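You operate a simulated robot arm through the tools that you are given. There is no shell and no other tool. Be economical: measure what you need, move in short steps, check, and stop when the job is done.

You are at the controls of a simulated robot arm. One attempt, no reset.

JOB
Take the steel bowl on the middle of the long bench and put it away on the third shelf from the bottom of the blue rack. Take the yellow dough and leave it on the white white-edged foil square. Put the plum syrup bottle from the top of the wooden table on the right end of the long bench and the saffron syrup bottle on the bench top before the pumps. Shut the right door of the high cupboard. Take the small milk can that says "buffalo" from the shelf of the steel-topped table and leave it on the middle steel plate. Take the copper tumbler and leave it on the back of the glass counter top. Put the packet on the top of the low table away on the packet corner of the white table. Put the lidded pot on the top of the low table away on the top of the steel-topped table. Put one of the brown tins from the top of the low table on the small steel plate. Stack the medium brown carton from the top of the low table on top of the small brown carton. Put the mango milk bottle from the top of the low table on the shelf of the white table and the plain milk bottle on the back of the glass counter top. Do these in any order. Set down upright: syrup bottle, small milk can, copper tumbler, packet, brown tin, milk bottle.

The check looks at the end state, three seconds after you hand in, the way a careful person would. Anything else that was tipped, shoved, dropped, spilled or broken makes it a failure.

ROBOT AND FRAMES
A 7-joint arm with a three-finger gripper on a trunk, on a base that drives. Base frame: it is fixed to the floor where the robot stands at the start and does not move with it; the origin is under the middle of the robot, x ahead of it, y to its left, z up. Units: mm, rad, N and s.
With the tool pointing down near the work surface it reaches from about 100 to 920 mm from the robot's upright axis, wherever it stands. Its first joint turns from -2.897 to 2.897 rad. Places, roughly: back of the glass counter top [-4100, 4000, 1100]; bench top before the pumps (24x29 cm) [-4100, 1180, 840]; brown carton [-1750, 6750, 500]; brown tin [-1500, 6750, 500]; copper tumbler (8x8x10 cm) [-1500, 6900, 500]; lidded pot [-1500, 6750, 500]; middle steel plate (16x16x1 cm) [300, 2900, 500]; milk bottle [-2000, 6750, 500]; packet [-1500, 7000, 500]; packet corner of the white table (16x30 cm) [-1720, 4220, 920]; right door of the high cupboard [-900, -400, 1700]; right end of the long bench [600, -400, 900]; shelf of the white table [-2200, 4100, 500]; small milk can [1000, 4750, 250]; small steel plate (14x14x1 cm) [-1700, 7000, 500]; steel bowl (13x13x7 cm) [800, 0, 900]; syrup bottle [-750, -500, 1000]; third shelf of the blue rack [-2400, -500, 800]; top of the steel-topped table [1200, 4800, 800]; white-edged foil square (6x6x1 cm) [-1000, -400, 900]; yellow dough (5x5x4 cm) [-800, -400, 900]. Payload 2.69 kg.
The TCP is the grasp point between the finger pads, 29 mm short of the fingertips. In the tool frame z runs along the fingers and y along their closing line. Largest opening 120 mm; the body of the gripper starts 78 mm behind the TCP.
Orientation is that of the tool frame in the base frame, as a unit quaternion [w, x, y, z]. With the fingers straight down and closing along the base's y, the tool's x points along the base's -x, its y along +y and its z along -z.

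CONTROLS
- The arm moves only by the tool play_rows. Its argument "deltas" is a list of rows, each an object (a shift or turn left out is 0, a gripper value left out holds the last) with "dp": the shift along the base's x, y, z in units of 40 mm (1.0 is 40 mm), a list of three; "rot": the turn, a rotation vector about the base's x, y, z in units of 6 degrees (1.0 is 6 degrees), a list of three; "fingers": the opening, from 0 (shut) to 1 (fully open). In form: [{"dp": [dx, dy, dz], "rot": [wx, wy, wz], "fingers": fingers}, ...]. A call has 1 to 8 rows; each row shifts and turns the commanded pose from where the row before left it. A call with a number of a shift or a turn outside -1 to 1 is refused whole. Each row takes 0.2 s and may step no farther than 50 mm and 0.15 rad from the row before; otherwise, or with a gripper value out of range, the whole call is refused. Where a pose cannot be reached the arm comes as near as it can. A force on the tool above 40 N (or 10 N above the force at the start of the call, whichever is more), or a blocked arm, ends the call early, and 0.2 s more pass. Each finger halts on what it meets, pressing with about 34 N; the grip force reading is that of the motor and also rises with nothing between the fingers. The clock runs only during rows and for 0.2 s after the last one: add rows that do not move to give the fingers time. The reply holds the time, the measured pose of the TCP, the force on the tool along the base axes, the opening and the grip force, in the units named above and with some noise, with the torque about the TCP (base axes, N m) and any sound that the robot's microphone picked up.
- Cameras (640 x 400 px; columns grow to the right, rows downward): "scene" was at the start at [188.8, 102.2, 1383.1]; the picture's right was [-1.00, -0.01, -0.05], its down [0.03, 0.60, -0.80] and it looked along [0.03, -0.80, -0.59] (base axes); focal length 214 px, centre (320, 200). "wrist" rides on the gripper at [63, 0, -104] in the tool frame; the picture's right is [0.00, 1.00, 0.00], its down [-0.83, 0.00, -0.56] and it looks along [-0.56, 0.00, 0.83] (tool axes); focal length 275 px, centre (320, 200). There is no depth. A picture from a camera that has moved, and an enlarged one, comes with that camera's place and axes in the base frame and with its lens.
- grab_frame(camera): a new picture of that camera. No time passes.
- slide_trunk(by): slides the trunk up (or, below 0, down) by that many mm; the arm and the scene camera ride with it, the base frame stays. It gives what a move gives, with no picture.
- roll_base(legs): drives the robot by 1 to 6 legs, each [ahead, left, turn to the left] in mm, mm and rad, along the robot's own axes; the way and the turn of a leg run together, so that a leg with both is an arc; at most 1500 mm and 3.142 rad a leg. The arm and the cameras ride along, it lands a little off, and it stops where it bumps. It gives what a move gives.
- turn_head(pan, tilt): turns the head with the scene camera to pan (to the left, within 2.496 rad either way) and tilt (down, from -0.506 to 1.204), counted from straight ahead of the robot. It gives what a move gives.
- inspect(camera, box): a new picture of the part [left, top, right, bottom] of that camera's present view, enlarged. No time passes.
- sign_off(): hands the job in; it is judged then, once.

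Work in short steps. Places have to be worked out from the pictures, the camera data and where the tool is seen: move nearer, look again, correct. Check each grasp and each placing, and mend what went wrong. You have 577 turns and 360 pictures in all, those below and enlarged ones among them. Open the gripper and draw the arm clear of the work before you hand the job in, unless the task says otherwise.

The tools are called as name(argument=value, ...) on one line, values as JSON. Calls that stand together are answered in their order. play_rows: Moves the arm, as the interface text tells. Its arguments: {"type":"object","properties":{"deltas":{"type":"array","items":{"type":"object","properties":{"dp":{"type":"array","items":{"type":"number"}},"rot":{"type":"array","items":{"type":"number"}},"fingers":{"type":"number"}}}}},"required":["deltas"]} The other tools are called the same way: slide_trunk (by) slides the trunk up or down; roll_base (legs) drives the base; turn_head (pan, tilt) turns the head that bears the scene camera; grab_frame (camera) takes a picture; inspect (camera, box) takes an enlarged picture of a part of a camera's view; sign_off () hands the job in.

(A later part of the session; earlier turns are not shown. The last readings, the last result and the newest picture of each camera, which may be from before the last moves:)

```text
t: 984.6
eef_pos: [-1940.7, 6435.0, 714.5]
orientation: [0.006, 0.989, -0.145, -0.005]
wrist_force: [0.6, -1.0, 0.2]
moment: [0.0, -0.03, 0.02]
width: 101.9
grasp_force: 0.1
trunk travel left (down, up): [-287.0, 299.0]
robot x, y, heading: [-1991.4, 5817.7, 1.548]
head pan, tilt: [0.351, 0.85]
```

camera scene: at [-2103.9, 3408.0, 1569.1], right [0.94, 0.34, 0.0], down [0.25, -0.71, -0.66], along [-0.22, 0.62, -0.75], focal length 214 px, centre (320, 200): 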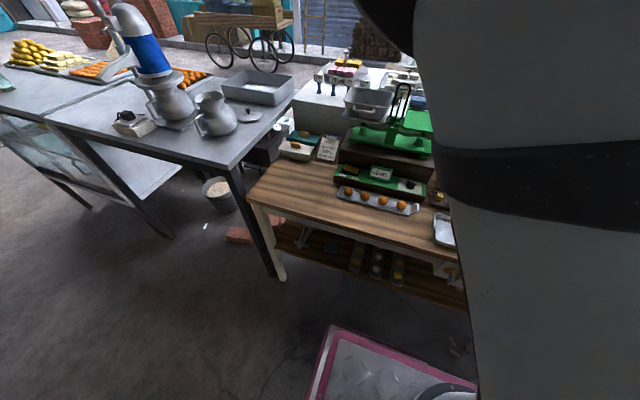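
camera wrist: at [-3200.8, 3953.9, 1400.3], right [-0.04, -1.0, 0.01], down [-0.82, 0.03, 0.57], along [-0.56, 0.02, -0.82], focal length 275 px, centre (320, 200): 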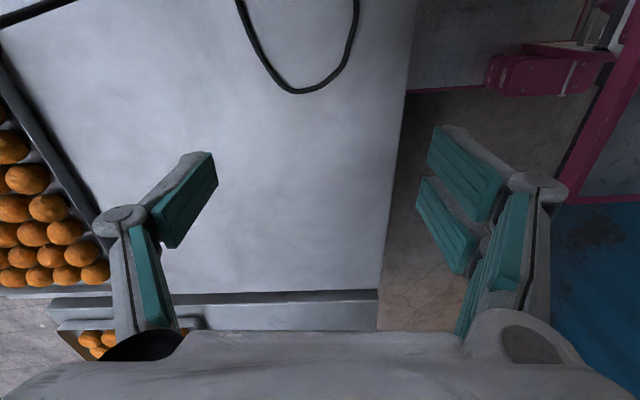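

play_rows(deltas=[{"rot": [0, 0, 1]}, {"rot": [0, 0, 1]}, {"rot": [0, 0, 1]}, {"rot": [0, 0, 1]}, {"rot": [0, 0, 1]}, {"rot": [0, 0, 1]}, {"rot": [0, 0, 1]}, {"rot": [0, 0, 1]}])

play_rows(deltas=[{"rot": [0, 0, 1]}, {"rot": [0, 0, 1]}, {"rot": [0, 0, 1]}, {"rot": [0, 0, 1]}, {"rot": [0, 0, 1]}, {"rot": [0, 0, 1]}, {"rot": [0, 0, 1]}, {"rot": [0, 0, 1]}])

play_rows(deltas=[{"rot": [0, 0, 0.9]}, {"rot": [0, 0, 0.8]}, {"rot": [0.9, 0, 0]}, {"rot": [0.9, 0, 0]}, {"rot": [0.9, 0, 0]}, {"rot": [0.9, 0, 0]}, {"rot": [0.9, 0, 0]}, {"rot": [0.9, 0, 0]}])

```text
t: 986.4
eef_pos: [-1941.1, 6432.4, 715.7]
orientation: [0.006, 0.963, 0.268, -0.002]
wrist_force: [-0.1, 0.2, 0.8]
moment: [-0.01, -0.01, -0.03]
width: 101.9
grasp_force: 0.0
trunk travel left (down, up): [-287.0, 299.0]
robot x, y, heading: [-1989.2, 5819.8, 1.546]
head pan, tilt: [0.351, 0.85]
```

```text
t: 988.2
eef_pos: [-1940.9, 6433.5, 715.9]
orientation: [0.007, 0.77, 0.638, 0.002]
wrist_force: [0.0, 0.6, 0.2]
moment: [0.0, -0.02, 0.0]
width: 101.9
grasp_force: 0.1
trunk travel left (down, up): [-287.0, 299.0]
robot x, y, heading: [-1990.3, 5820.7, 1.545]
head pan, tilt: [0.351, 0.85]
```

```text
t: 990.0
eef_pos: [-1922.7, 6542.1, 691.2]
orientation: [-0.193, 0.684, 0.675, 0.198]
wrist_force: [-0.2, -0.1, 1.1]
moment: [-0.01, 0.0, -0.03]
width: 102.1
grasp_force: 0.0
out of reach, approached as far as the arm can: row 3, 4, 5, 6, 7, 8
trunk travel left (down, up): [-287.0, 299.0]
robot x, y, heading: [-1987.0, 5822.3, 1.551]
head pan, tilt: [0.351, 0.85]
```

roll_base(legs=[[-260, 0, 0.02]])

play_rows(deltas=[{"dp": [0, 0, -0.4], "rot": [0.8, 0, 0]}, {"dp": [0, 0, -0.4], "rot": [0.8, 0, 0]}, {"dp": [0, 0, -0.4], "rot": [0.8, 0, 0]}, {"dp": [0, 0, -0.4], "rot": [0.8, 0, 0]}, {"dp": [0, 0, -0.4], "rot": [0.8, 0, 0]}, {"dp": [0, 0, -0.4], "rot": [0.6, 0, 0]}])

grab_frame(camera="wrist")

```text
t: 991.9
eef_pos: [-1943.1, 6281.8, 692.0]
orientation: [-0.194, 0.676, 0.684, 0.195]
wrist_force: [0.4, 0.2, 0.8]
moment: [0.03, -0.01, -0.02]
width: 102.0
grasp_force: 0.0
trunk travel left (down, up): [-287.0, 299.0]
robot x, y, heading: [-1991.1, 5561.5, 1.574]
head pan, tilt: [0.351, 0.85]
```

```text
t: 993.3
eef_pos: [-1848.0, 6319.6, 704.6]
orientation: [-0.351, 0.609, 0.622, 0.344]
wrist_force: [-0.3, 0.3, -0.4]
moment: [0.03, -0.03, 0.02]
width: 101.9
grasp_force: 0.1
out of reach, approached as far as the arm can: row 1, 2, 3, 4, 5, 6
trunk travel left (down, up): [-287.0, 299.0]
robot x, y, heading: [-1990.5, 5562.4, 1.578]
head pan, tilt: [0.351, 0.85]
```

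```text
138 pictures are left
camera wrist: at [-1848.3, 6262.8, 812.5], right [1.0, 0.02, 0.01], down [0.02, -0.91, -0.42], along [0.0, 0.42, -0.91], focal length 275 px, centre (320, 200)
```

wrist: 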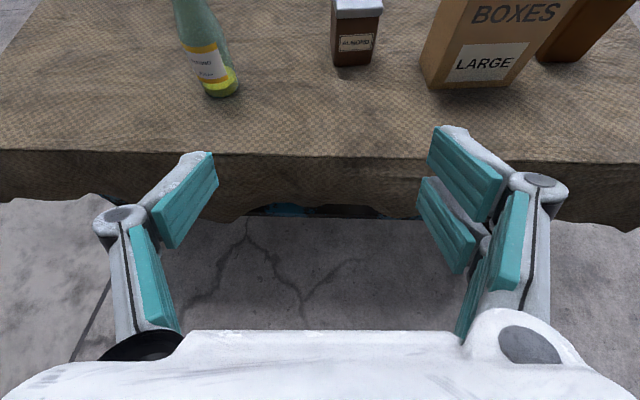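

slide_trunk(by=-110)

roll_base(legs=[[0, 150, 0]])

grab_frame(camera="wrist")

```text
t: 994.7
eef_pos: [-1847.6, 6348.5, 594.3]
orientation: [-0.349, 0.61, 0.622, 0.345]
wrist_force: [0.3, -0.2, 0.5]
moment: [0.01, 0.02, 0.0]
width: 102.1
grasp_force: 0.0
trunk travel left (down, up): [-177.0, 409.0]
robot x, y, heading: [-1990.1, 5558.1, 1.576]
head pan, tilt: [0.351, 0.85]
```

```text
t: 996.0
eef_pos: [-1987.8, 6362.0, 594.3]
orientation: [-0.35, 0.609, 0.623, 0.344]
wrist_force: [0.5, 2.1, -1.4]
moment: [-0.03, 0.08, 0.08]
width: 102.0
grasp_force: 0.1
trunk travel left (down, up): [-177.0, 409.0]
robot x, y, heading: [-2127.2, 5569.1, 1.572]
head pan, tilt: [0.351, 0.85]
```

```text
137 pictures are left
camera wrist: at [-1987.2, 6305.2, 701.6], right [1.0, 0.02, 0.0], down [0.02, -0.91, -0.42], along [-0.01, 0.42, -0.91], focal length 275 px, centre (320, 200)
```

wrist: 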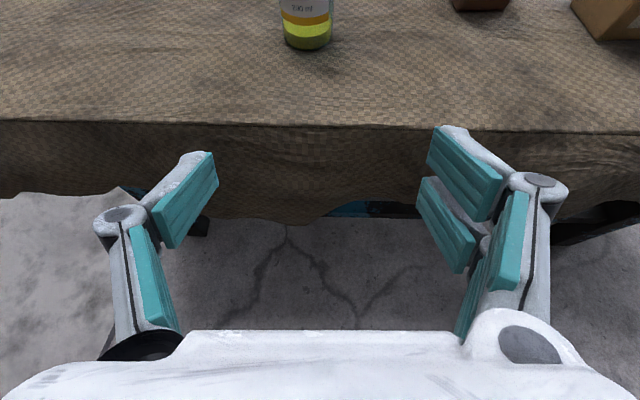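

roll_base(legs=[[160, 17, 0]])

grab_frame(camera="wrist")

```text
t: 997.5
eef_pos: [-2005.8, 6516.3, 595.3]
orientation: [-0.35, 0.609, 0.623, 0.345]
wrist_force: [-0.1, 0.7, -0.7]
moment: [0.0, 0.03, 0.02]
width: 102.1
grasp_force: 0.0
trunk travel left (down, up): [-177.0, 409.0]
robot x, y, heading: [-2145.1, 5725.4, 1.572]
head pan, tilt: [0.351, 0.85]
```

```text
136 pictures are left
camera wrist: at [-2005.8, 6460.3, 702.4], right [1.0, 0.02, 0.01], down [0.02, -0.91, -0.42], along [0.0, 0.42, -0.91], focal length 275 px, centre (320, 200)
```

wrist: 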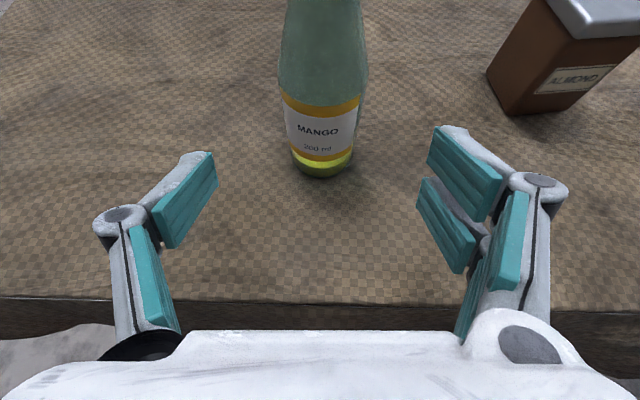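

slide_trunk(by=-14)

roll_base(legs=[[78, -2, 0]])

play_rows(deltas=[{"fingers": 0.6}, {"fingers": 0.3}, {"fingers": 0}, {}])

grab_frame(camera="wrist")

```text
t: 998.1
eef_pos: [-2004.8, 6517.4, 581.0]
orientation: [-0.35, 0.609, 0.623, 0.344]
wrist_force: [0.6, -0.7, 0.2]
moment: [0.0, -0.02, 0.0]
width: 102.1
grasp_force: 0.0
trunk travel left (down, up): [-163.0, 423.0]
robot x, y, heading: [-2148.8, 5723.6, 1.576]
head pan, tilt: [0.351, 0.85]
```

```text
t: 999.1
eef_pos: [-2005.4, 6595.8, 580.4]
orientation: [-0.35, 0.609, 0.623, 0.344]
wrist_force: [0.0, 0.0, 0.5]
moment: [-0.04, 0.04, 0.02]
width: 102.2
grasp_force: 0.0
trunk travel left (down, up): [-163.0, 423.0]
robot x, y, heading: [-2148.6, 5802.7, 1.574]
head pan, tilt: [0.351, 0.85]
```

```text
t: 1000.1
eef_pos: [-2005.1, 6595.9, 580.3]
orientation: [-0.351, 0.609, 0.623, 0.344]
wrist_force: [-0.9, -0.5, 1.8]
moment: [-0.04, -0.01, 0.02]
width: 53.4
grasp_force: 33.7
trunk travel left (down, up): [-163.0, 423.0]
robot x, y, heading: [-2146.6, 5808.6, 1.576]
head pan, tilt: [0.351, 0.85]
```

```text
135 pictures are left
camera wrist: at [-2005.1, 6538.9, 688.6], right [1.0, 0.02, 0.01], down [0.02, -0.91, -0.42], along [0.0, 0.42, -0.91], focal length 275 px, centre (320, 200)
```

wrist: 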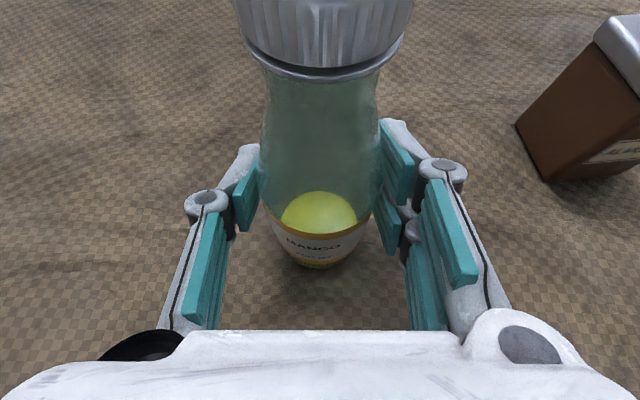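

Mango bottle gripped. I'll carry it high with the same tool pitch: raise the trunk and arm.

slide_trunk(by=400)

play_rows(deltas=[{"dp": [0, -0.3, 0.8]}, {"dp": [0, -0.3, 0.8]}, {"dp": [0, -0.3, 0.8]}, {"dp": [0, -0.3, 0.8]}, {"dp": [0, -0.3, 0.8]}, {"dp": [0, -0.3, 0.8]}, {"dp": [0, -0.3, 0.5]}])

grab_frame(camera="wrist")

```text
t: 1004.0
eef_pos: [-2005.0, 6596.8, 979.9]
orientation: [-0.349, 0.61, 0.623, 0.343]
wrist_force: [0.0, -0.1, -4.4]
moment: [-0.04, 0.0, -0.01]
width: 53.2
grasp_force: 34.3
trunk travel left (down, up): [-563.0, 23.0]
robot x, y, heading: [-2146.2, 5806.7, 1.575]
head pan, tilt: [0.351, 0.85]
```

```text
t: 1005.5
eef_pos: [-2004.6, 6511.5, 1194.4]
orientation: [-0.35, 0.609, 0.624, 0.343]
wrist_force: [-0.6, 0.6, -4.0]
moment: [-0.03, 0.01, -0.02]
width: 53.4
grasp_force: 34.0
trunk travel left (down, up): [-563.0, 23.0]
robot x, y, heading: [-2147.6, 5806.7, 1.577]
head pan, tilt: [0.351, 0.85]
```

```text
134 pictures are left
camera wrist: at [-2003.2, 6454.6, 1301.5], right [1.0, 0.02, 0.01], down [0.02, -0.91, -0.42], along [0.0, 0.42, -0.91], focal length 275 px, centre (320, 200)
```

wrist: 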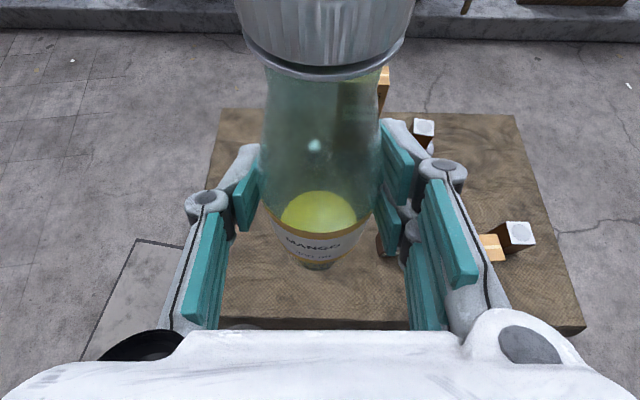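

roll_base(legs=[[0, -1500, 0], [0, -850, 0], [-1500, 0, 0], [-710, 0, 0], [0, 570, 0], [-160, 0, 0]])

```text
t: 1031.7
eef_pos: [-231.1, 4081.9, 1193.7]
orientation: [-0.345, 0.618, 0.614, 0.349]
wrist_force: [-1.8, 0.1, -3.1]
moment: [-0.02, 0.0, 0.03]
width: 53.2
grasp_force: 33.5
trunk travel left (down, up): [-563.0, 23.0]
robot x, y, heading: [-391.0, 3379.2, 1.545]
head pan, tilt: [0.351, 0.85]
```

roll_base(legs=[[50, 0, 0.026], [0, 1475, 0], [-420, 0, 0]])

turn_head(pan=0.0, tilt=0.8)

grab_frame(camera="scene")

```text
t: 1041.7
eef_pos: [-1727.6, 3703.6, 1193.7]
orientation: [-0.349, 0.61, 0.623, 0.343]
wrist_force: [0.1, -0.8, -3.8]
moment: [-0.02, 0.02, -0.02]
width: 53.4
grasp_force: 34.1
trunk travel left (down, up): [-563.0, 23.0]
robot x, y, heading: [-1871.2, 2998.4, 1.574]
head pan, tilt: [0.351, 0.85]
```

```text
t: 1042.5
eef_pos: [-1728.1, 3703.1, 1194.1]
orientation: [-0.349, 0.61, 0.623, 0.343]
wrist_force: [1.1, 0.3, -3.7]
moment: [0.0, 0.01, 0.01]
width: 53.4
grasp_force: 34.2
trunk travel left (down, up): [-563.0, 23.0]
robot x, y, heading: [-1870.3, 2998.4, 1.577]
head pan, tilt: [0.0, 0.799]
```

```text
133 pictures are left
camera scene: at [-2062.4, 3131.3, 1559.5], right [1.0, 0.0, 0.0], down [0.0, -0.72, -0.7], along [0.0, 0.7, -0.72], focal length 214 px, centre (320, 200)
```

scene: 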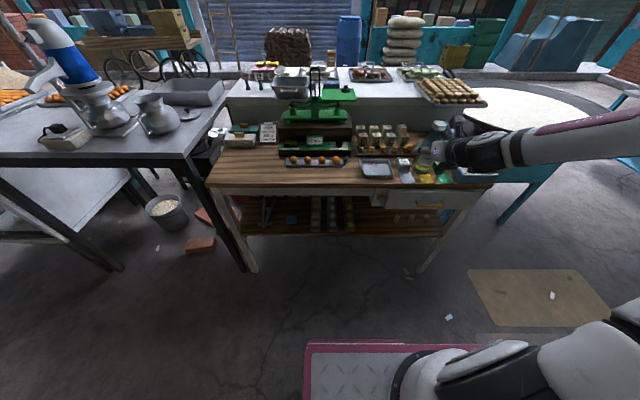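

inspect(camera="scene", box=[240, 170, 480, 270])

```text
2.67 times, centred on (360, 220) of scene
camera zoom: at [-2062.4, 3131.3, 1559.5], right [1.0, 0.0, 0.0], down [0.0, -0.72, -0.7], along [0.0, 0.7, -0.72], focal length 572 px, centre (213, 147)
```

zoom: 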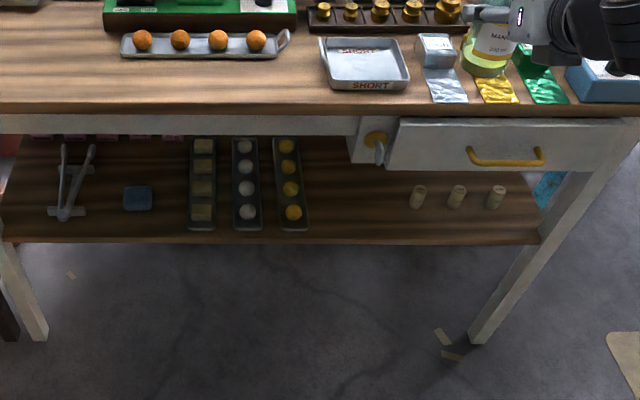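

Spot confirmed; I choose x≈−1775 (higher clearance left of the drawer). Back off, shift left, and lower the trunk.

roll_base(legs=[[-150, 47, 0]])

play_rows(deltas=[{"dp": [0, 0.3, -0.8]}, {"dp": [0, 0.3, -0.8]}, {"dp": [0, 0.3, -0.8]}, {"dp": [0, 0.3, -0.8]}, {"dp": [0, 0.3, -0.8]}, {"dp": [0, 0.3, -0.8]}, {"dp": [0, 0.3, -0.5]}])

slide_trunk(by=-375)

grab_frame(camera="scene")

```text
t: 1043.8
eef_pos: [-1765.4, 3602.0, 1194.5]
orientation: [-0.35, 0.607, 0.626, 0.343]
wrist_force: [0.2, 0.9, -4.1]
moment: [0.02, 0.02, -0.03]
width: 53.2
grasp_force: 33.9
trunk travel left (down, up): [-563.0, 23.0]
robot x, y, heading: [-1906.4, 2899.1, 1.582]
head pan, tilt: [0.0, 0.799]
stopped in leg 1: the robot was blocked; the commanded pose is now the measured one
```

```text
t: 1045.5
eef_pos: [-1765.7, 3686.6, 979.3]
orientation: [-0.35, 0.607, 0.625, 0.344]
wrist_force: [-0.4, -0.6, -3.0]
moment: [-0.02, -0.01, 0.02]
width: 53.5
grasp_force: 34.0
trunk travel left (down, up): [-563.0, 23.0]
robot x, y, heading: [-1905.6, 2898.4, 1.581]
head pan, tilt: [0.0, 0.799]
```

```text
t: 1049.1
eef_pos: [-1765.2, 3686.4, 607.4]
orientation: [-0.351, 0.607, 0.625, 0.344]
wrist_force: [0.9, -0.5, -3.4]
moment: [-0.01, -0.01, 0.0]
width: 53.4
grasp_force: 33.7
trunk travel left (down, up): [-188.0, 398.0]
robot x, y, heading: [-1903.8, 2895.8, 1.577]
head pan, tilt: [0.0, 0.799]
```

```text
131 pictures are left
camera scene: at [-2099.2, 3262.3, 1184.6], right [1.0, 0.01, 0.0], down [0.01, -0.72, -0.7], along [-0.01, 0.7, -0.72], focal length 214 px, centre (320, 200)
```

scene: 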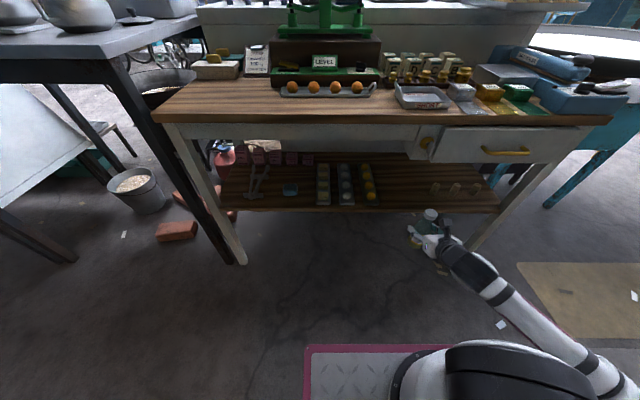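

Positioned in front of the shelf with the bottle at the right height. Drive forward into the shelf.

roll_base(legs=[[120, 8, 0], [125, 0, 0]])

grab_frame(camera="scene")

grab_frame(camera="wrist")

```text
t: 1051.2
eef_pos: [-1780.3, 3936.1, 607.7]
orientation: [-0.352, 0.605, 0.627, 0.342]
wrist_force: [0.0, 0.4, -3.7]
moment: [0.01, -0.02, 0.03]
width: 53.2
grasp_force: 33.9
trunk travel left (down, up): [-188.0, 398.0]
robot x, y, heading: [-1917.2, 3147.9, 1.588]
head pan, tilt: [0.0, 0.799]
```

```text
130 pictures are left
camera scene: at [-2112.4, 3510.1, 1184.6], right [1.0, 0.02, 0.0], down [0.01, -0.72, -0.7], along [-0.01, 0.7, -0.72], focal length 214 px, centre (320, 200)
```

scene: 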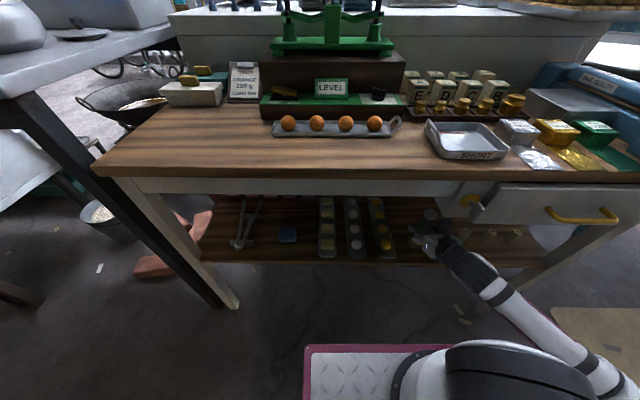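

```text
129 pictures are left
camera wrist: at [-1779.7, 3879.2, 714.8], right [1.0, 0.03, 0.01], down [0.03, -0.91, -0.42], along [-0.01, 0.42, -0.91], focal length 275 px, centre (320, 200)
```

wrist: 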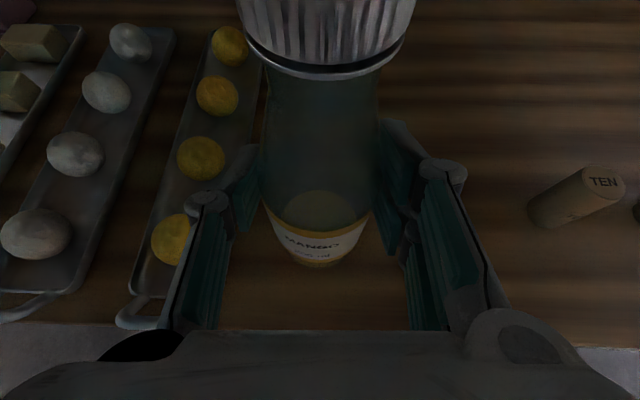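

slide_trunk(by=-20)

slide_trunk(by=-5)

slide_trunk(by=-4)

```text
t: 1051.9
eef_pos: [-1780.2, 3935.8, 587.5]
orientation: [-0.351, 0.606, 0.627, 0.342]
wrist_force: [0.0, 0.6, -3.2]
moment: [-0.01, 0.03, 0.03]
width: 53.4
grasp_force: 34.4
trunk travel left (down, up): [-168.0, 418.0]
robot x, y, heading: [-1914.3, 3146.1, 1.588]
head pan, tilt: [0.0, 0.799]
```

```text
t: 1052.4
eef_pos: [-1781.0, 3934.9, 582.0]
orientation: [-0.35, 0.606, 0.627, 0.342]
wrist_force: [0.3, 0.5, -4.7]
moment: [-0.02, 0.07, -0.01]
width: 53.0
grasp_force: 33.8
trunk travel left (down, up): [-163.0, 423.0]
robot x, y, heading: [-1912.3, 3145.3, 1.59]
head pan, tilt: [0.0, 0.799]
```

```text
t: 1052.9
eef_pos: [-1781.5, 3937.2, 580.3]
orientation: [-0.353, 0.604, 0.626, 0.345]
wrist_force: [0.8, -1.5, 19.7]
moment: [-0.39, -0.42, 0.03]
width: 53.4
grasp_force: 34.0
trunk travel left (down, up): [-159.0, 427.0]
robot x, y, heading: [-1916.2, 3142.2, 1.584]
head pan, tilt: [0.0, 0.799]
```

Contact. Ease up 1 mm, release and withdraw backward.

slide_trunk(by=2)

play_rows(deltas=[{"fingers": 0.55}, {"fingers": 0.65}, {"fingers": 0.65}, {}])

roll_base(legs=[[-110, 0, 0]])

grab_frame(camera="wrist")

```text
t: 1053.5
eef_pos: [-1780.9, 3935.8, 579.8]
orientation: [-0.351, 0.605, 0.627, 0.343]
wrist_force: [-0.1, 4.9, 12.8]
moment: [0.56, -0.46, 0.1]
width: 53.3
grasp_force: 34.3
trunk travel left (down, up): [-161.0, 425.0]
robot x, y, heading: [-1916.0, 3143.7, 1.588]
head pan, tilt: [0.0, 0.799]
```

```text
t: 1054.5
eef_pos: [-1780.4, 3935.6, 580.5]
orientation: [-0.351, 0.605, 0.627, 0.342]
wrist_force: [0.7, 0.2, 0.7]
moment: [0.03, -0.01, -0.03]
width: 78.0
grasp_force: 0.1
trunk travel left (down, up): [-161.0, 425.0]
robot x, y, heading: [-1914.6, 3146.2, 1.588]
head pan, tilt: [0.0, 0.799]
```

```text
t: 1055.6
eef_pos: [-1781.0, 3825.5, 579.4]
orientation: [-0.351, 0.605, 0.627, 0.343]
wrist_force: [0.1, 0.3, 0.4]
moment: [0.01, 0.0, 0.03]
width: 78.1
grasp_force: 0.1
trunk travel left (down, up): [-161.0, 425.0]
robot x, y, heading: [-1916.4, 3035.3, 1.588]
head pan, tilt: [0.0, 0.799]
```

```text
128 pictures are left
camera wrist: at [-1779.6, 3769.2, 687.9], right [1.0, 0.04, 0.01], down [0.04, -0.91, -0.42], along [-0.01, 0.42, -0.91], focal length 275 px, centre (320, 200)
```

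wrist: 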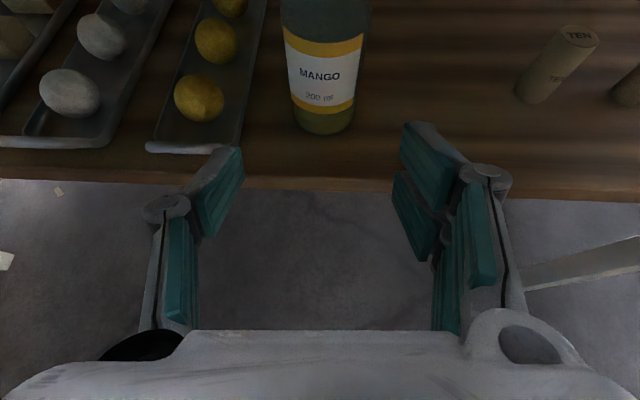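

Mango stands on the shelf. Now drive into the first kitchen.

roll_base(legs=[[-20, 700, 0], [-1500, 0, 0], [-330, 0, 0], [0, 0, -1.59], [1500, 0, 0], [150, -450, 0]])

turn_head(pan=-1.4, tilt=0.0)

grab_frame(camera="scene")

```text
t: 1081.5
eef_pos: [-65.9, 738.5, 580.2]
orientation: [-0.021, 0.87, 0.041, 0.49]
wrist_force: [0.0, -0.6, 0.4]
moment: [-0.01, -0.02, 0.02]
width: 78.0
grasp_force: 0.0
trunk travel left (down, up): [-161.0, 425.0]
robot x, y, heading: [-863.1, 825.7, 0.068]
head pan, tilt: [0.0, 0.799]
```

```text
t: 1083.1
eef_pos: [-66.5, 738.2, 579.9]
orientation: [-0.021, 0.87, 0.041, 0.49]
wrist_force: [-0.1, 0.3, 0.4]
moment: [0.04, 0.01, -0.03]
width: 77.9
grasp_force: 0.0
trunk travel left (down, up): [-161.0, 425.0]
robot x, y, heading: [-864.7, 826.4, 0.072]
head pan, tilt: [-1.4, 0.0]
```

```text
127 pictures are left
camera scene: at [-564.4, 951.6, 1229.5], right [-0.97, -0.24, 0.0], down [0.0, 0.0, -1.0], along [0.24, -0.97, 0.0], focal length 214 px, centre (320, 200)
```

scene: 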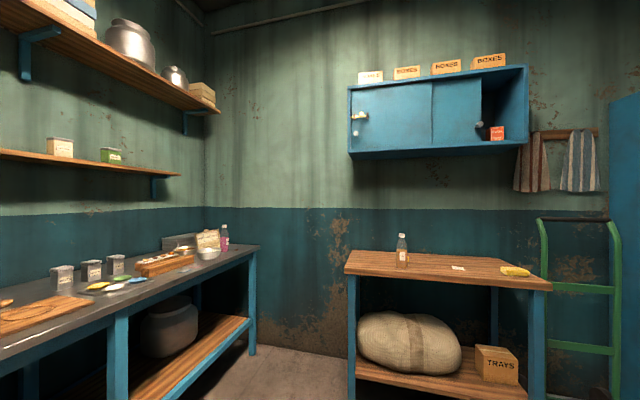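

The high cupboard has sliding doors; the right one must slide right (−x) by about 195 mm, knob at ≈(−1125,−390,1642). Raise up, face the wall.

slide_trunk(by=400)

roll_base(legs=[[0, 0, -1.64], [300, -60, 0]])

play_rows(deltas=[{"dp": [0, 0, 0.9], "fingers": 0}, {"dp": [0, 0, 0.9]}, {"dp": [0, 0, 0.9]}, {"dp": [0, 0, 0.9]}, {"dp": [0, 0, 0.9]}, {"dp": [0, 0, 0.9]}, {"dp": [0, 0, 0.9]}, {"dp": [0, 0, 0.9]}])

```text
t: 1086.9
eef_pos: [-65.5, 738.7, 980.4]
orientation: [-0.021, 0.871, 0.041, 0.49]
wrist_force: [-0.3, 1.1, 0.2]
moment: [-0.01, 0.03, -0.02]
width: 78.0
grasp_force: 0.3
trunk travel left (down, up): [-561.0, 25.0]
robot x, y, heading: [-861.6, 831.1, 0.071]
head pan, tilt: [-1.4, 0.0]
```

```text
t: 1093.0
eef_pos: [-1107.4, -249.6, 980.8]
orientation: [-0.351, -0.612, 0.62, -0.344]
wrist_force: [-0.2, 0.5, -0.1]
moment: [0.01, 0.01, 0.0]
width: 78.0
grasp_force: 0.1
trunk travel left (down, up): [-561.0, 25.0]
robot x, y, heading: [-930.7, 534.2, -1.606]
head pan, tilt: [-1.4, 0.0]
```

```text
t: 1094.8
eef_pos: [-1104.2, -251.6, 1268.0]
orientation: [-0.35, -0.612, 0.62, -0.343]
wrist_force: [-0.6, 0.6, -0.1]
moment: [-0.01, -0.05, 0.08]
width: 0.3
grasp_force: 28.7
trunk travel left (down, up): [-561.0, 25.0]
robot x, y, heading: [-932.1, 533.3, -1.604]
head pan, tilt: [-1.4, 0.0]
```

play_rows(deltas=[{"dp": [0, 0.2, 0.9]}, {"dp": [0, 0.2, 0.9]}, {"dp": [0, 0.2, 0.9]}, {"dp": [0, 0.2, 0.9]}, {"dp": [0, 0.2, 0.9]}, {"dp": [0, 0.2, 0.9]}, {"dp": [0, 0.2, 0.9]}, {"dp": [0, 0.2, 0.9]}])

turn_head(pan=-0.1, tilt=-0.3)

grab_frame(camera="scene")

```text
t: 1096.6
eef_pos: [-1107.9, -185.6, 1557.2]
orientation: [-0.35, -0.612, 0.621, -0.343]
wrist_force: [-0.3, 0.3, -0.1]
moment: [0.0, 0.01, -0.02]
width: 0.0
grasp_force: 28.9
trunk travel left (down, up): [-561.0, 25.0]
robot x, y, heading: [-938.1, 535.7, -1.607]
head pan, tilt: [-1.4, 0.0]
```

```text
t: 1098.1
eef_pos: [-1107.5, -184.8, 1556.8]
orientation: [-0.35, -0.612, 0.62, -0.344]
wrist_force: [-0.2, -0.5, 0.7]
moment: [-0.01, 0.01, -0.05]
width: 0.0
grasp_force: 28.1
trunk travel left (down, up): [-561.0, 25.0]
robot x, y, heading: [-933.5, 530.8, -1.606]
head pan, tilt: [-0.099, -0.3]
```

```text
126 pictures are left
camera scene: at [-756.4, 391.4, 1655.1], right [-0.99, 0.13, 0.0], down [-0.04, -0.29, -0.96], along [-0.13, -0.95, 0.3], focal length 214 px, centre (320, 200)
```

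scene: 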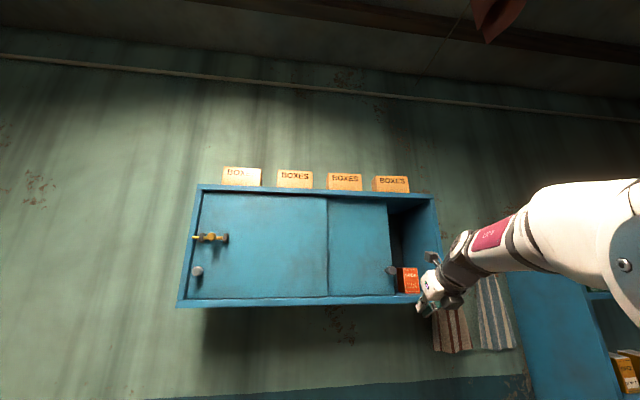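

Knob ≈(−1131,−406,1644). Bring the closed fingertips beside its left (+x) side.

play_rows(deltas=[{"dp": [0.25, 0, 0.85]}, {"dp": [0, 0, 0.85]}, {"dp": [0, 0, 0.85]}, {"dp": [0, -0.8, 0]}, {"dp": [0, -0.8, 0]}, {"dp": [0, -0.8, 0]}, {"dp": [0, -0.8, 0]}])

grab_frame(camera="wrist")

inspect(camera="scene", box=[320, 190, 480, 320])

```text
t: 1099.7
eef_pos: [-1097.1, -308.7, 1655.0]
orientation: [-0.351, -0.612, 0.62, -0.343]
wrist_force: [0.8, 0.4, 1.7]
moment: [0.03, 0.01, -0.05]
width: 0.0
grasp_force: 28.5
out of reach, approached as far as the arm can: row 7
trunk travel left (down, up): [-561.0, 25.0]
robot x, y, heading: [-934.2, 532.7, -1.606]
head pan, tilt: [-0.099, -0.3]
```

```text
125 pictures are left
camera wrist: at [-1096.5, -252.0, 1762.2], right [-1.0, 0.01, 0.01], down [0.01, 0.91, -0.42], along [-0.01, -0.42, -0.91], focal length 275 px, centre (320, 200)
```

wrist: 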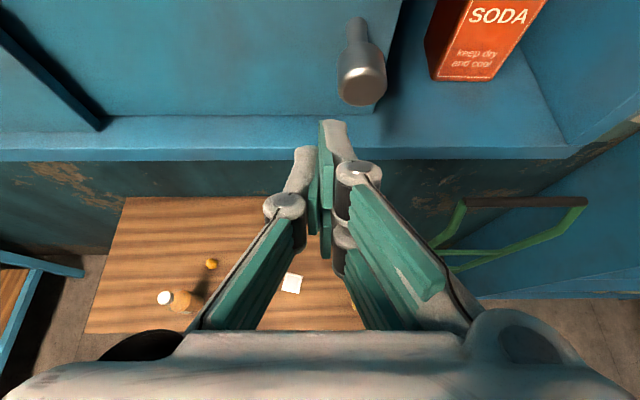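

```text
3.08 times, centred on (400, 255) of scene
camera zoom: at [-756.1, 392.0, 1655.2], right [-0.99, 0.13, 0.0], down [-0.04, -0.29, -0.96], along [-0.13, -0.95, 0.3], focal length 660 px, centre (74, 31)
```

zoom: 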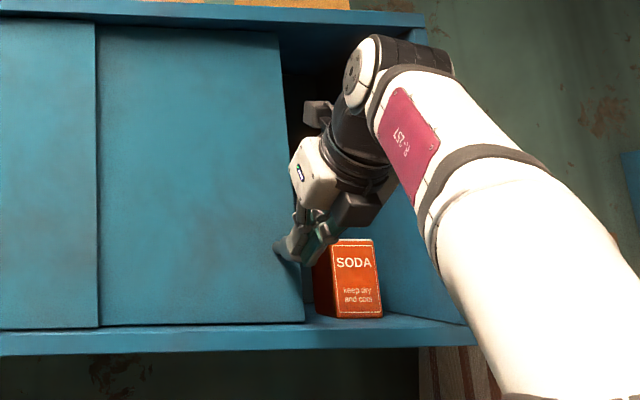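

roll_base(legs=[[0, 18, 0], [72, 0, 0]])

grab_frame(camera="wrist")

```text
t: 1101.1
eef_pos: [-1081.4, -382.6, 1654.6]
orientation: [-0.35, -0.612, 0.621, -0.343]
wrist_force: [-0.6, 0.8, 0.2]
moment: [-0.02, 0.01, -0.01]
width: 0.0
grasp_force: 28.5
trunk travel left (down, up): [-561.0, 25.0]
robot x, y, heading: [-916.9, 458.9, -1.598]
head pan, tilt: [-0.099, -0.3]
```

```text
123 pictures are left
camera wrist: at [-1081.0, -327.2, 1761.9], right [-1.0, 0.01, 0.01], down [0.01, 0.91, -0.42], along [-0.01, -0.42, -0.91], focal length 275 px, centre (320, 200)
```

wrist: 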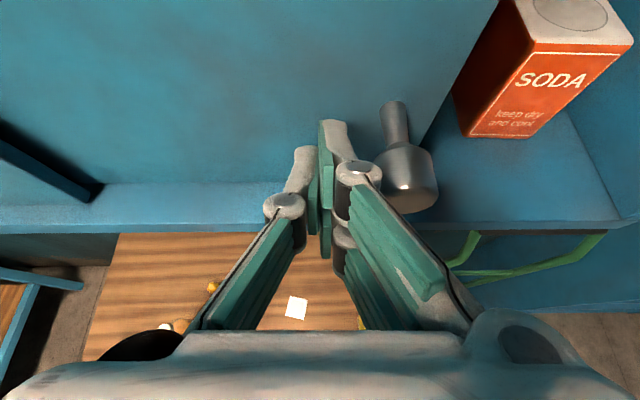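

The fingertip sits beside the knob. Push right by strafing the base.

roll_base(legs=[[0, -60, 0], [0, -60, 0]])

grab_frame(camera="wrist")

```text
t: 1102.6
eef_pos: [-1199.7, -379.7, 1653.8]
orientation: [-0.35, -0.613, 0.62, -0.343]
wrist_force: [-0.3, 0.1, -0.4]
moment: [0.0, 0.0, -0.04]
width: 0.0
grasp_force: 29.1
trunk travel left (down, up): [-561.0, 25.0]
robot x, y, heading: [-1034.6, 466.1, -1.598]
head pan, tilt: [-0.099, -0.3]
```

```text
122 pictures are left
camera wrist: at [-1199.0, -323.8, 1761.9], right [-1.0, 0.01, 0.01], down [0.01, 0.91, -0.42], along [-0.01, -0.42, -0.91], focal length 275 px, centre (320, 200)
```

wrist: 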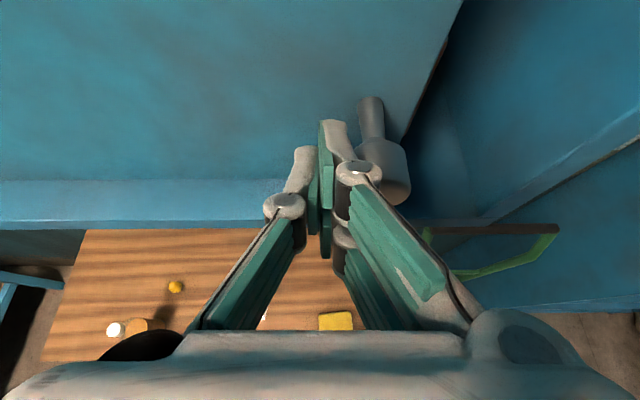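

roll_base(legs=[[0, -50, 0], [0, -40, 0]])

grab_frame(camera="wrist")

```text
t: 1104.2
eef_pos: [-1274.3, -378.1, 1654.9]
orientation: [0.342, 0.618, -0.615, 0.351]
wrist_force: [2.9, 0.4, 0.6]
moment: [0.03, -0.01, 0.06]
width: 0.0
grasp_force: 28.3
trunk travel left (down, up): [-561.0, 25.0]
robot x, y, heading: [-1122.8, 467.3, -1.601]
head pan, tilt: [-0.099, -0.3]
stopped in leg 2: the force on the tool passed its limit at 46 N (the readings are from after the stop); the commanded pose is now the measured one
```

```text
121 pictures are left
camera wrist: at [-1277.4, -322.3, 1762.3], right [-1.0, -0.01, -0.01], down [-0.01, 0.91, -0.42], along [0.01, -0.42, -0.91], focal length 275 px, centre (320, 200)
```

wrist: 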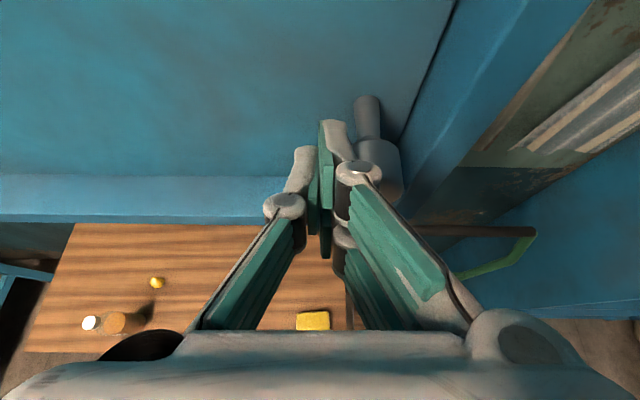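

The door meets the side panel. Back away and verify.

roll_base(legs=[[0, 25, 0], [-200, 0, 0]])

inspect(camera="scene", box=[160, 130, 480, 330])

```text
t: 1106.2
eef_pos: [-1246.4, -173.5, 1654.8]
orientation: [0.341, 0.618, -0.616, 0.35]
wrist_force: [0.8, -0.4, 0.6]
moment: [0.02, -0.03, 0.0]
width: 0.0
grasp_force: 28.7
trunk travel left (down, up): [-561.0, 25.0]
robot x, y, heading: [-1092.4, 667.7, -1.604]
head pan, tilt: [-0.099, -0.3]
```

```text
2.00 times, centred on (320, 230) of scene
camera zoom: at [-917.6, 528.1, 1655.1], right [-0.99, 0.13, 0.0], down [-0.04, -0.29, -0.96], along [-0.12, -0.95, 0.3], focal length 429 px, centre (320, 140)
```

zoom: 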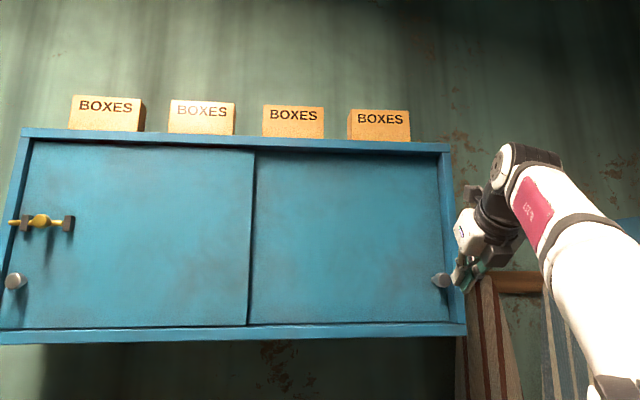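

Right door shut. Now the dough: lower the arm while bringing the tool vertical, and shift the base left.

play_rows(deltas=[{"dp": [0, 0.1, -0.9], "rot": [0.8, 0, 0]}, {"dp": [0, 0.1, -0.9], "rot": [0.8, 0, 0]}, {"dp": [0, 0.1, -0.9], "rot": [0.8, 0, 0]}, {"dp": [0, 0.1, -0.9], "rot": [0.8, 0, 0]}, {"dp": [0, 0.1, -0.9], "rot": [0.8, 0, 0]}, {"dp": [0, 0.1, -0.9], "rot": [0.8, 0, 0]}, {"dp": [0, 0.1, -0.9], "rot": [0.8, 0, 0]}, {"dp": [0, 0.1, -0.9], "rot": [0.8, 0, 0]}])

play_rows(deltas=[{"dp": [0, 0, -0.9], "rot": [0.8, 0, 0]}, {"dp": [0, 0, -0.9], "rot": [0.8, 0, 0]}, {"dp": [0, 0, -0.9], "rot": [0.8, 0, 0]}, {"dp": [0, 0, -0.9], "rot": [0.8, 0, 0]}, {"dp": [0, 0, -0.9], "rot": [0.2, 0, 0]}, {"dp": [0, 0, -0.9], "fingers": 0.75}, {"dp": [0, 0, -0.9]}])

roll_base(legs=[[0, 480, 0.033]])

```text
t: 1108.0
eef_pos: [-1243.4, -138.4, 1368.0]
orientation: [-0.119, -0.696, 0.697, -0.127]
wrist_force: [-0.4, 0.2, 1.0]
moment: [-0.02, -0.01, 0.02]
width: 0.4
grasp_force: 28.4
trunk travel left (down, up): [-561.0, 25.0]
robot x, y, heading: [-1092.0, 671.4, -1.601]
head pan, tilt: [-0.099, -0.3]
```

```text
t: 1109.6
eef_pos: [-1247.1, -140.1, 1113.7]
orientation: [0.005, -0.705, 0.709, -0.003]
wrist_force: [-0.4, 0.0, 0.2]
moment: [0.03, 0.0, 0.04]
width: 90.0
grasp_force: 0.0
trunk travel left (down, up): [-561.0, 25.0]
robot x, y, heading: [-1095.8, 670.6, -1.601]
head pan, tilt: [-0.099, -0.3]
```

```text
t: 1112.5
eef_pos: [-742.4, -150.8, 1115.9]
orientation: [-0.005, 0.716, -0.698, 0.003]
wrist_force: [0.5, 0.5, 0.1]
moment: [0.03, 0.01, 0.01]
width: 90.0
grasp_force: 0.1
trunk travel left (down, up): [-561.0, 25.0]
robot x, y, heading: [-616.2, 660.2, -1.571]
head pan, tilt: [-0.099, -0.3]
```

roll_base(legs=[[280, 0, 0]])

grab_frame(camera="wrist")

```text
t: 1114.4
eef_pos: [-740.1, -437.5, 1115.0]
orientation: [-0.006, 0.717, -0.697, 0.003]
wrist_force: [-0.1, 0.3, 0.1]
moment: [-0.04, -0.02, 0.01]
width: 90.1
grasp_force: 0.1
trunk travel left (down, up): [-561.0, 25.0]
robot x, y, heading: [-618.5, 375.9, -1.569]
head pan, tilt: [-0.099, -0.3]
```

```text
119 pictures are left
camera wrist: at [-739.2, -499.9, 1218.9], right [-1.0, -0.03, -0.01], down [-0.04, 0.83, 0.56], along [-0.01, 0.56, -0.83], focal length 275 px, centre (320, 200)
```

wrist: 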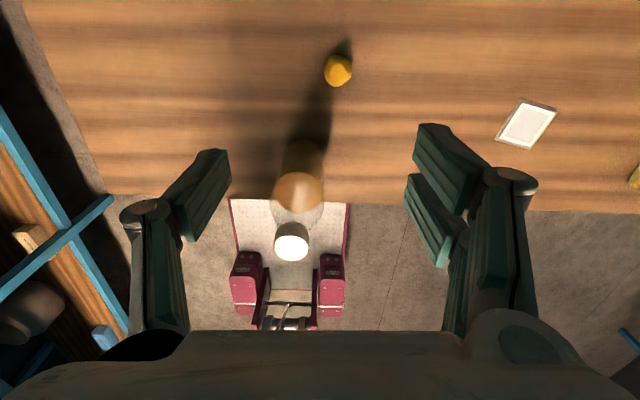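

play_rows(deltas=[{"dp": [-0.45, -0.15, -0.5]}, {"dp": [0, 0, -0.9]}, {"dp": [0, 0, -0.9]}, {"dp": [0, 0, -0.9]}, {"dp": [0, 0, -0.9]}])

grab_frame(camera="wrist")

```text
t: 1115.6
eef_pos: [-756.5, -443.7, 953.2]
orientation: [-0.006, 0.718, -0.696, 0.004]
wrist_force: [0.4, 0.2, 0.8]
moment: [0.01, 0.02, 0.02]
width: 90.2
grasp_force: 0.0
trunk travel left (down, up): [-561.0, 25.0]
robot x, y, heading: [-614.7, 376.6, -1.566]
head pan, tilt: [-0.099, -0.3]
```

```text
118 pictures are left
camera wrist: at [-757.0, -507.2, 1057.2], right [-1.0, -0.04, -0.01], down [-0.04, 0.83, 0.56], along [-0.01, 0.56, -0.83], focal length 275 px, centre (320, 200)
```

wrist: 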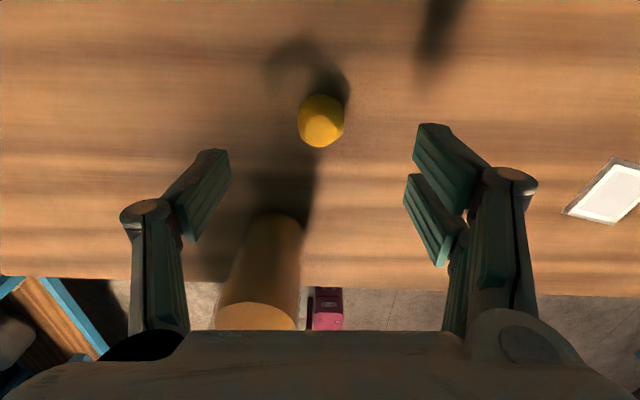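

play_rows(deltas=[{"dp": [0, 0, -0.8]}, {"dp": [0, 0, -0.8]}, {"dp": [0, 0, -0.35]}, {"fingers": 0.4}, {"fingers": 0.2}, {"fingers": 0}, {}])

play_rows(deltas=[{"dp": [0, 0, 0.4]}, {"dp": [0, 0, 0.8]}, {"dp": [0, 0, 0.8]}])

grab_frame(camera="wrist")

```text
t: 1117.1
eef_pos: [-760.7, -443.5, 878.5]
orientation: [-0.002, 0.717, -0.697, 0.003]
wrist_force: [-1.8, 2.5, 9.1]
moment: [0.15, 0.14, -0.03]
width: 32.0
grasp_force: 34.2
trunk travel left (down, up): [-561.0, 25.0]
robot x, y, heading: [-613.7, 374.1, -1.57]
head pan, tilt: [-0.099, -0.3]
stopped in row 7: the force on the tool passed its limit at 41 N (the readings are from after the stop); the commanded pose is now the measured one
```

```text
t: 1117.9
eef_pos: [-762.8, -442.0, 956.5]
orientation: [-0.001, 0.718, -0.696, 0.003]
wrist_force: [-0.2, 0.2, -0.5]
moment: [-0.02, -0.02, 0.03]
width: 32.1
grasp_force: 33.9
trunk travel left (down, up): [-561.0, 25.0]
robot x, y, heading: [-616.0, 373.4, -1.563]
head pan, tilt: [-0.099, -0.3]
```

```text
117 pictures are left
camera wrist: at [-760.1, -505.5, 1060.5], right [-1.0, -0.03, -0.01], down [-0.03, 0.83, 0.56], along [-0.01, 0.55, -0.83], focal length 275 px, centre (320, 200)
```

wrist: 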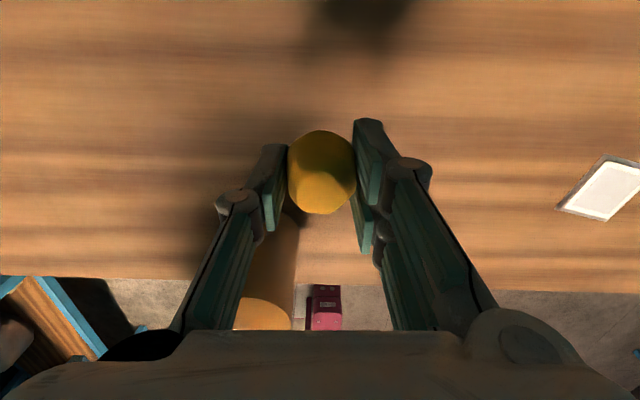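

roll_base(legs=[[-58, -259, 0]])

grab_frame(camera="wrist")

```text
t: 1119.8
eef_pos: [-1027.4, -385.9, 955.8]
orientation: [-0.002, 0.717, -0.697, 0.004]
wrist_force: [0.0, 0.0, -0.3]
moment: [0.03, 0.01, 0.02]
width: 32.1
grasp_force: 33.7
trunk travel left (down, up): [-561.0, 25.0]
robot x, y, heading: [-882.1, 433.1, -1.573]
head pan, tilt: [-0.099, -0.3]
```

```text
116 pictures are left
camera wrist: at [-1026.8, -448.2, 1060.4], right [-1.0, -0.03, -0.01], down [-0.03, 0.83, 0.55], along [-0.01, 0.55, -0.83], focal length 275 px, centre (320, 200)
```

wrist: 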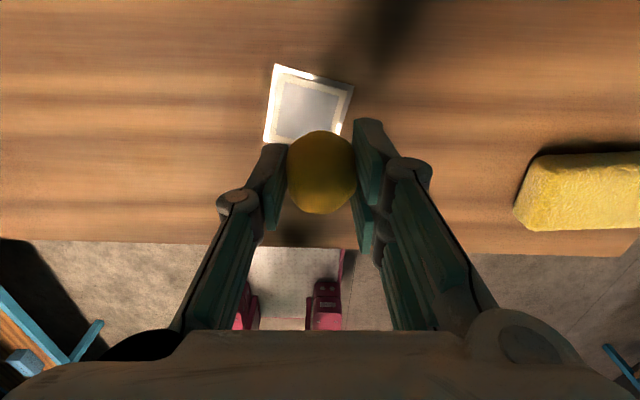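

play_rows(deltas=[{"dp": [0.25, -0.1, -0.5]}, {"dp": [0, 0, -0.6]}, {"dp": [0, 0, -0.4]}, {"dp": [0, 0, -0.15]}, {"dp": [0, 0, -0.1]}])

grab_frame(camera="wrist")

```text
t: 1121.0
eef_pos: [-1017.6, -390.6, 888.3]
orientation: [-0.002, 0.717, -0.697, 0.002]
wrist_force: [0.8, 0.2, -0.9]
moment: [-0.04, 0.0, -0.02]
width: 31.7
grasp_force: 33.8
trunk travel left (down, up): [-561.0, 25.0]
robot x, y, heading: [-878.8, 431.0, -1.572]
head pan, tilt: [-0.099, -0.3]
```

```text
115 pictures are left
camera wrist: at [-1016.8, -453.0, 992.3], right [-1.0, -0.03, -0.01], down [-0.03, 0.83, 0.55], along [-0.01, 0.55, -0.83], focal length 275 px, centre (320, 200)
```

wrist: 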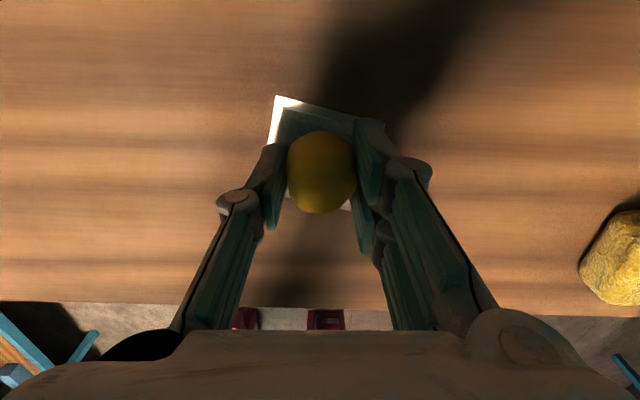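

play_rows(deltas=[{"dp": [0, 0, -0.06]}, {"dp": [0, 0.05, -0.06]}, {"dp": [0, 0, -0.05]}])

play_rows(deltas=[{"dp": [0, 0, -0.05]}, {"dp": [0, 0, -0.05]}])

```text
t: 1121.8
eef_pos: [-1016.7, -386.5, 881.0]
orientation: [-0.001, 0.717, -0.697, 0.003]
wrist_force: [-0.1, 0.0, 4.8]
moment: [-0.07, 0.04, -0.02]
width: 31.8
grasp_force: 33.7
trunk travel left (down, up): [-561.0, 25.0]
robot x, y, heading: [-880.7, 433.9, -1.568]
head pan, tilt: [-0.099, -0.3]
```

```text
t: 1122.4
eef_pos: [-1016.6, -387.9, 880.8]
orientation: [0.001, 0.718, -0.696, 0.005]
wrist_force: [1.4, 3.5, 35.3]
moment: [0.15, 0.05, -0.01]
width: 31.8
grasp_force: 34.3
trunk travel left (down, up): [-561.0, 25.0]
robot x, y, heading: [-886.4, 438.9, -1.574]
head pan, tilt: [-0.099, -0.3]
```

Contact. Ease up and release gently, then rise.

play_rows(deltas=[{"dp": [0, 0, 0.06]}, {"fingers": 0.35}, {"fingers": 0.5}, {}, {"dp": [0, 0, 0.6]}, {"dp": [0, 0, 0.9]}, {"dp": [0, 0, 0.9]}, {"dp": [0, 0, 0.9]}])

grab_frame(camera="wrist")

```text
t: 1124.2
eef_pos: [-1018.8, -385.4, 1011.8]
orientation: [-0.002, 0.717, -0.697, 0.001]
wrist_force: [0.6, 0.1, -0.1]
moment: [0.04, 0.0, 0.03]
width: 60.2
grasp_force: 0.1
trunk travel left (down, up): [-561.0, 25.0]
robot x, y, heading: [-881.6, 436.6, -1.572]
head pan, tilt: [-0.099, -0.3]
```

```text
114 pictures are left
camera wrist: at [-1017.5, -448.8, 1114.7], right [-1.0, -0.03, -0.01], down [-0.03, 0.83, 0.56], along [-0.01, 0.56, -0.83], focal length 275 px, centre (320, 200)
```

wrist: 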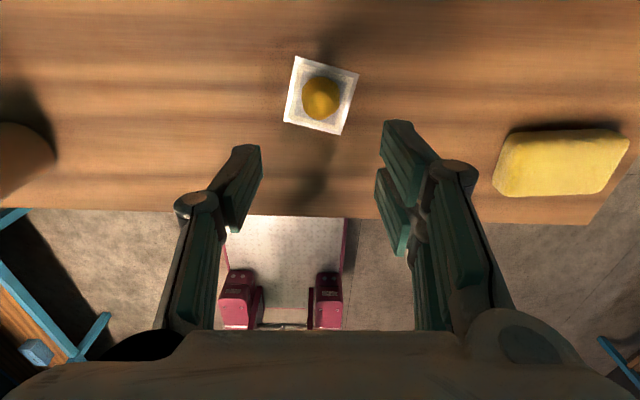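

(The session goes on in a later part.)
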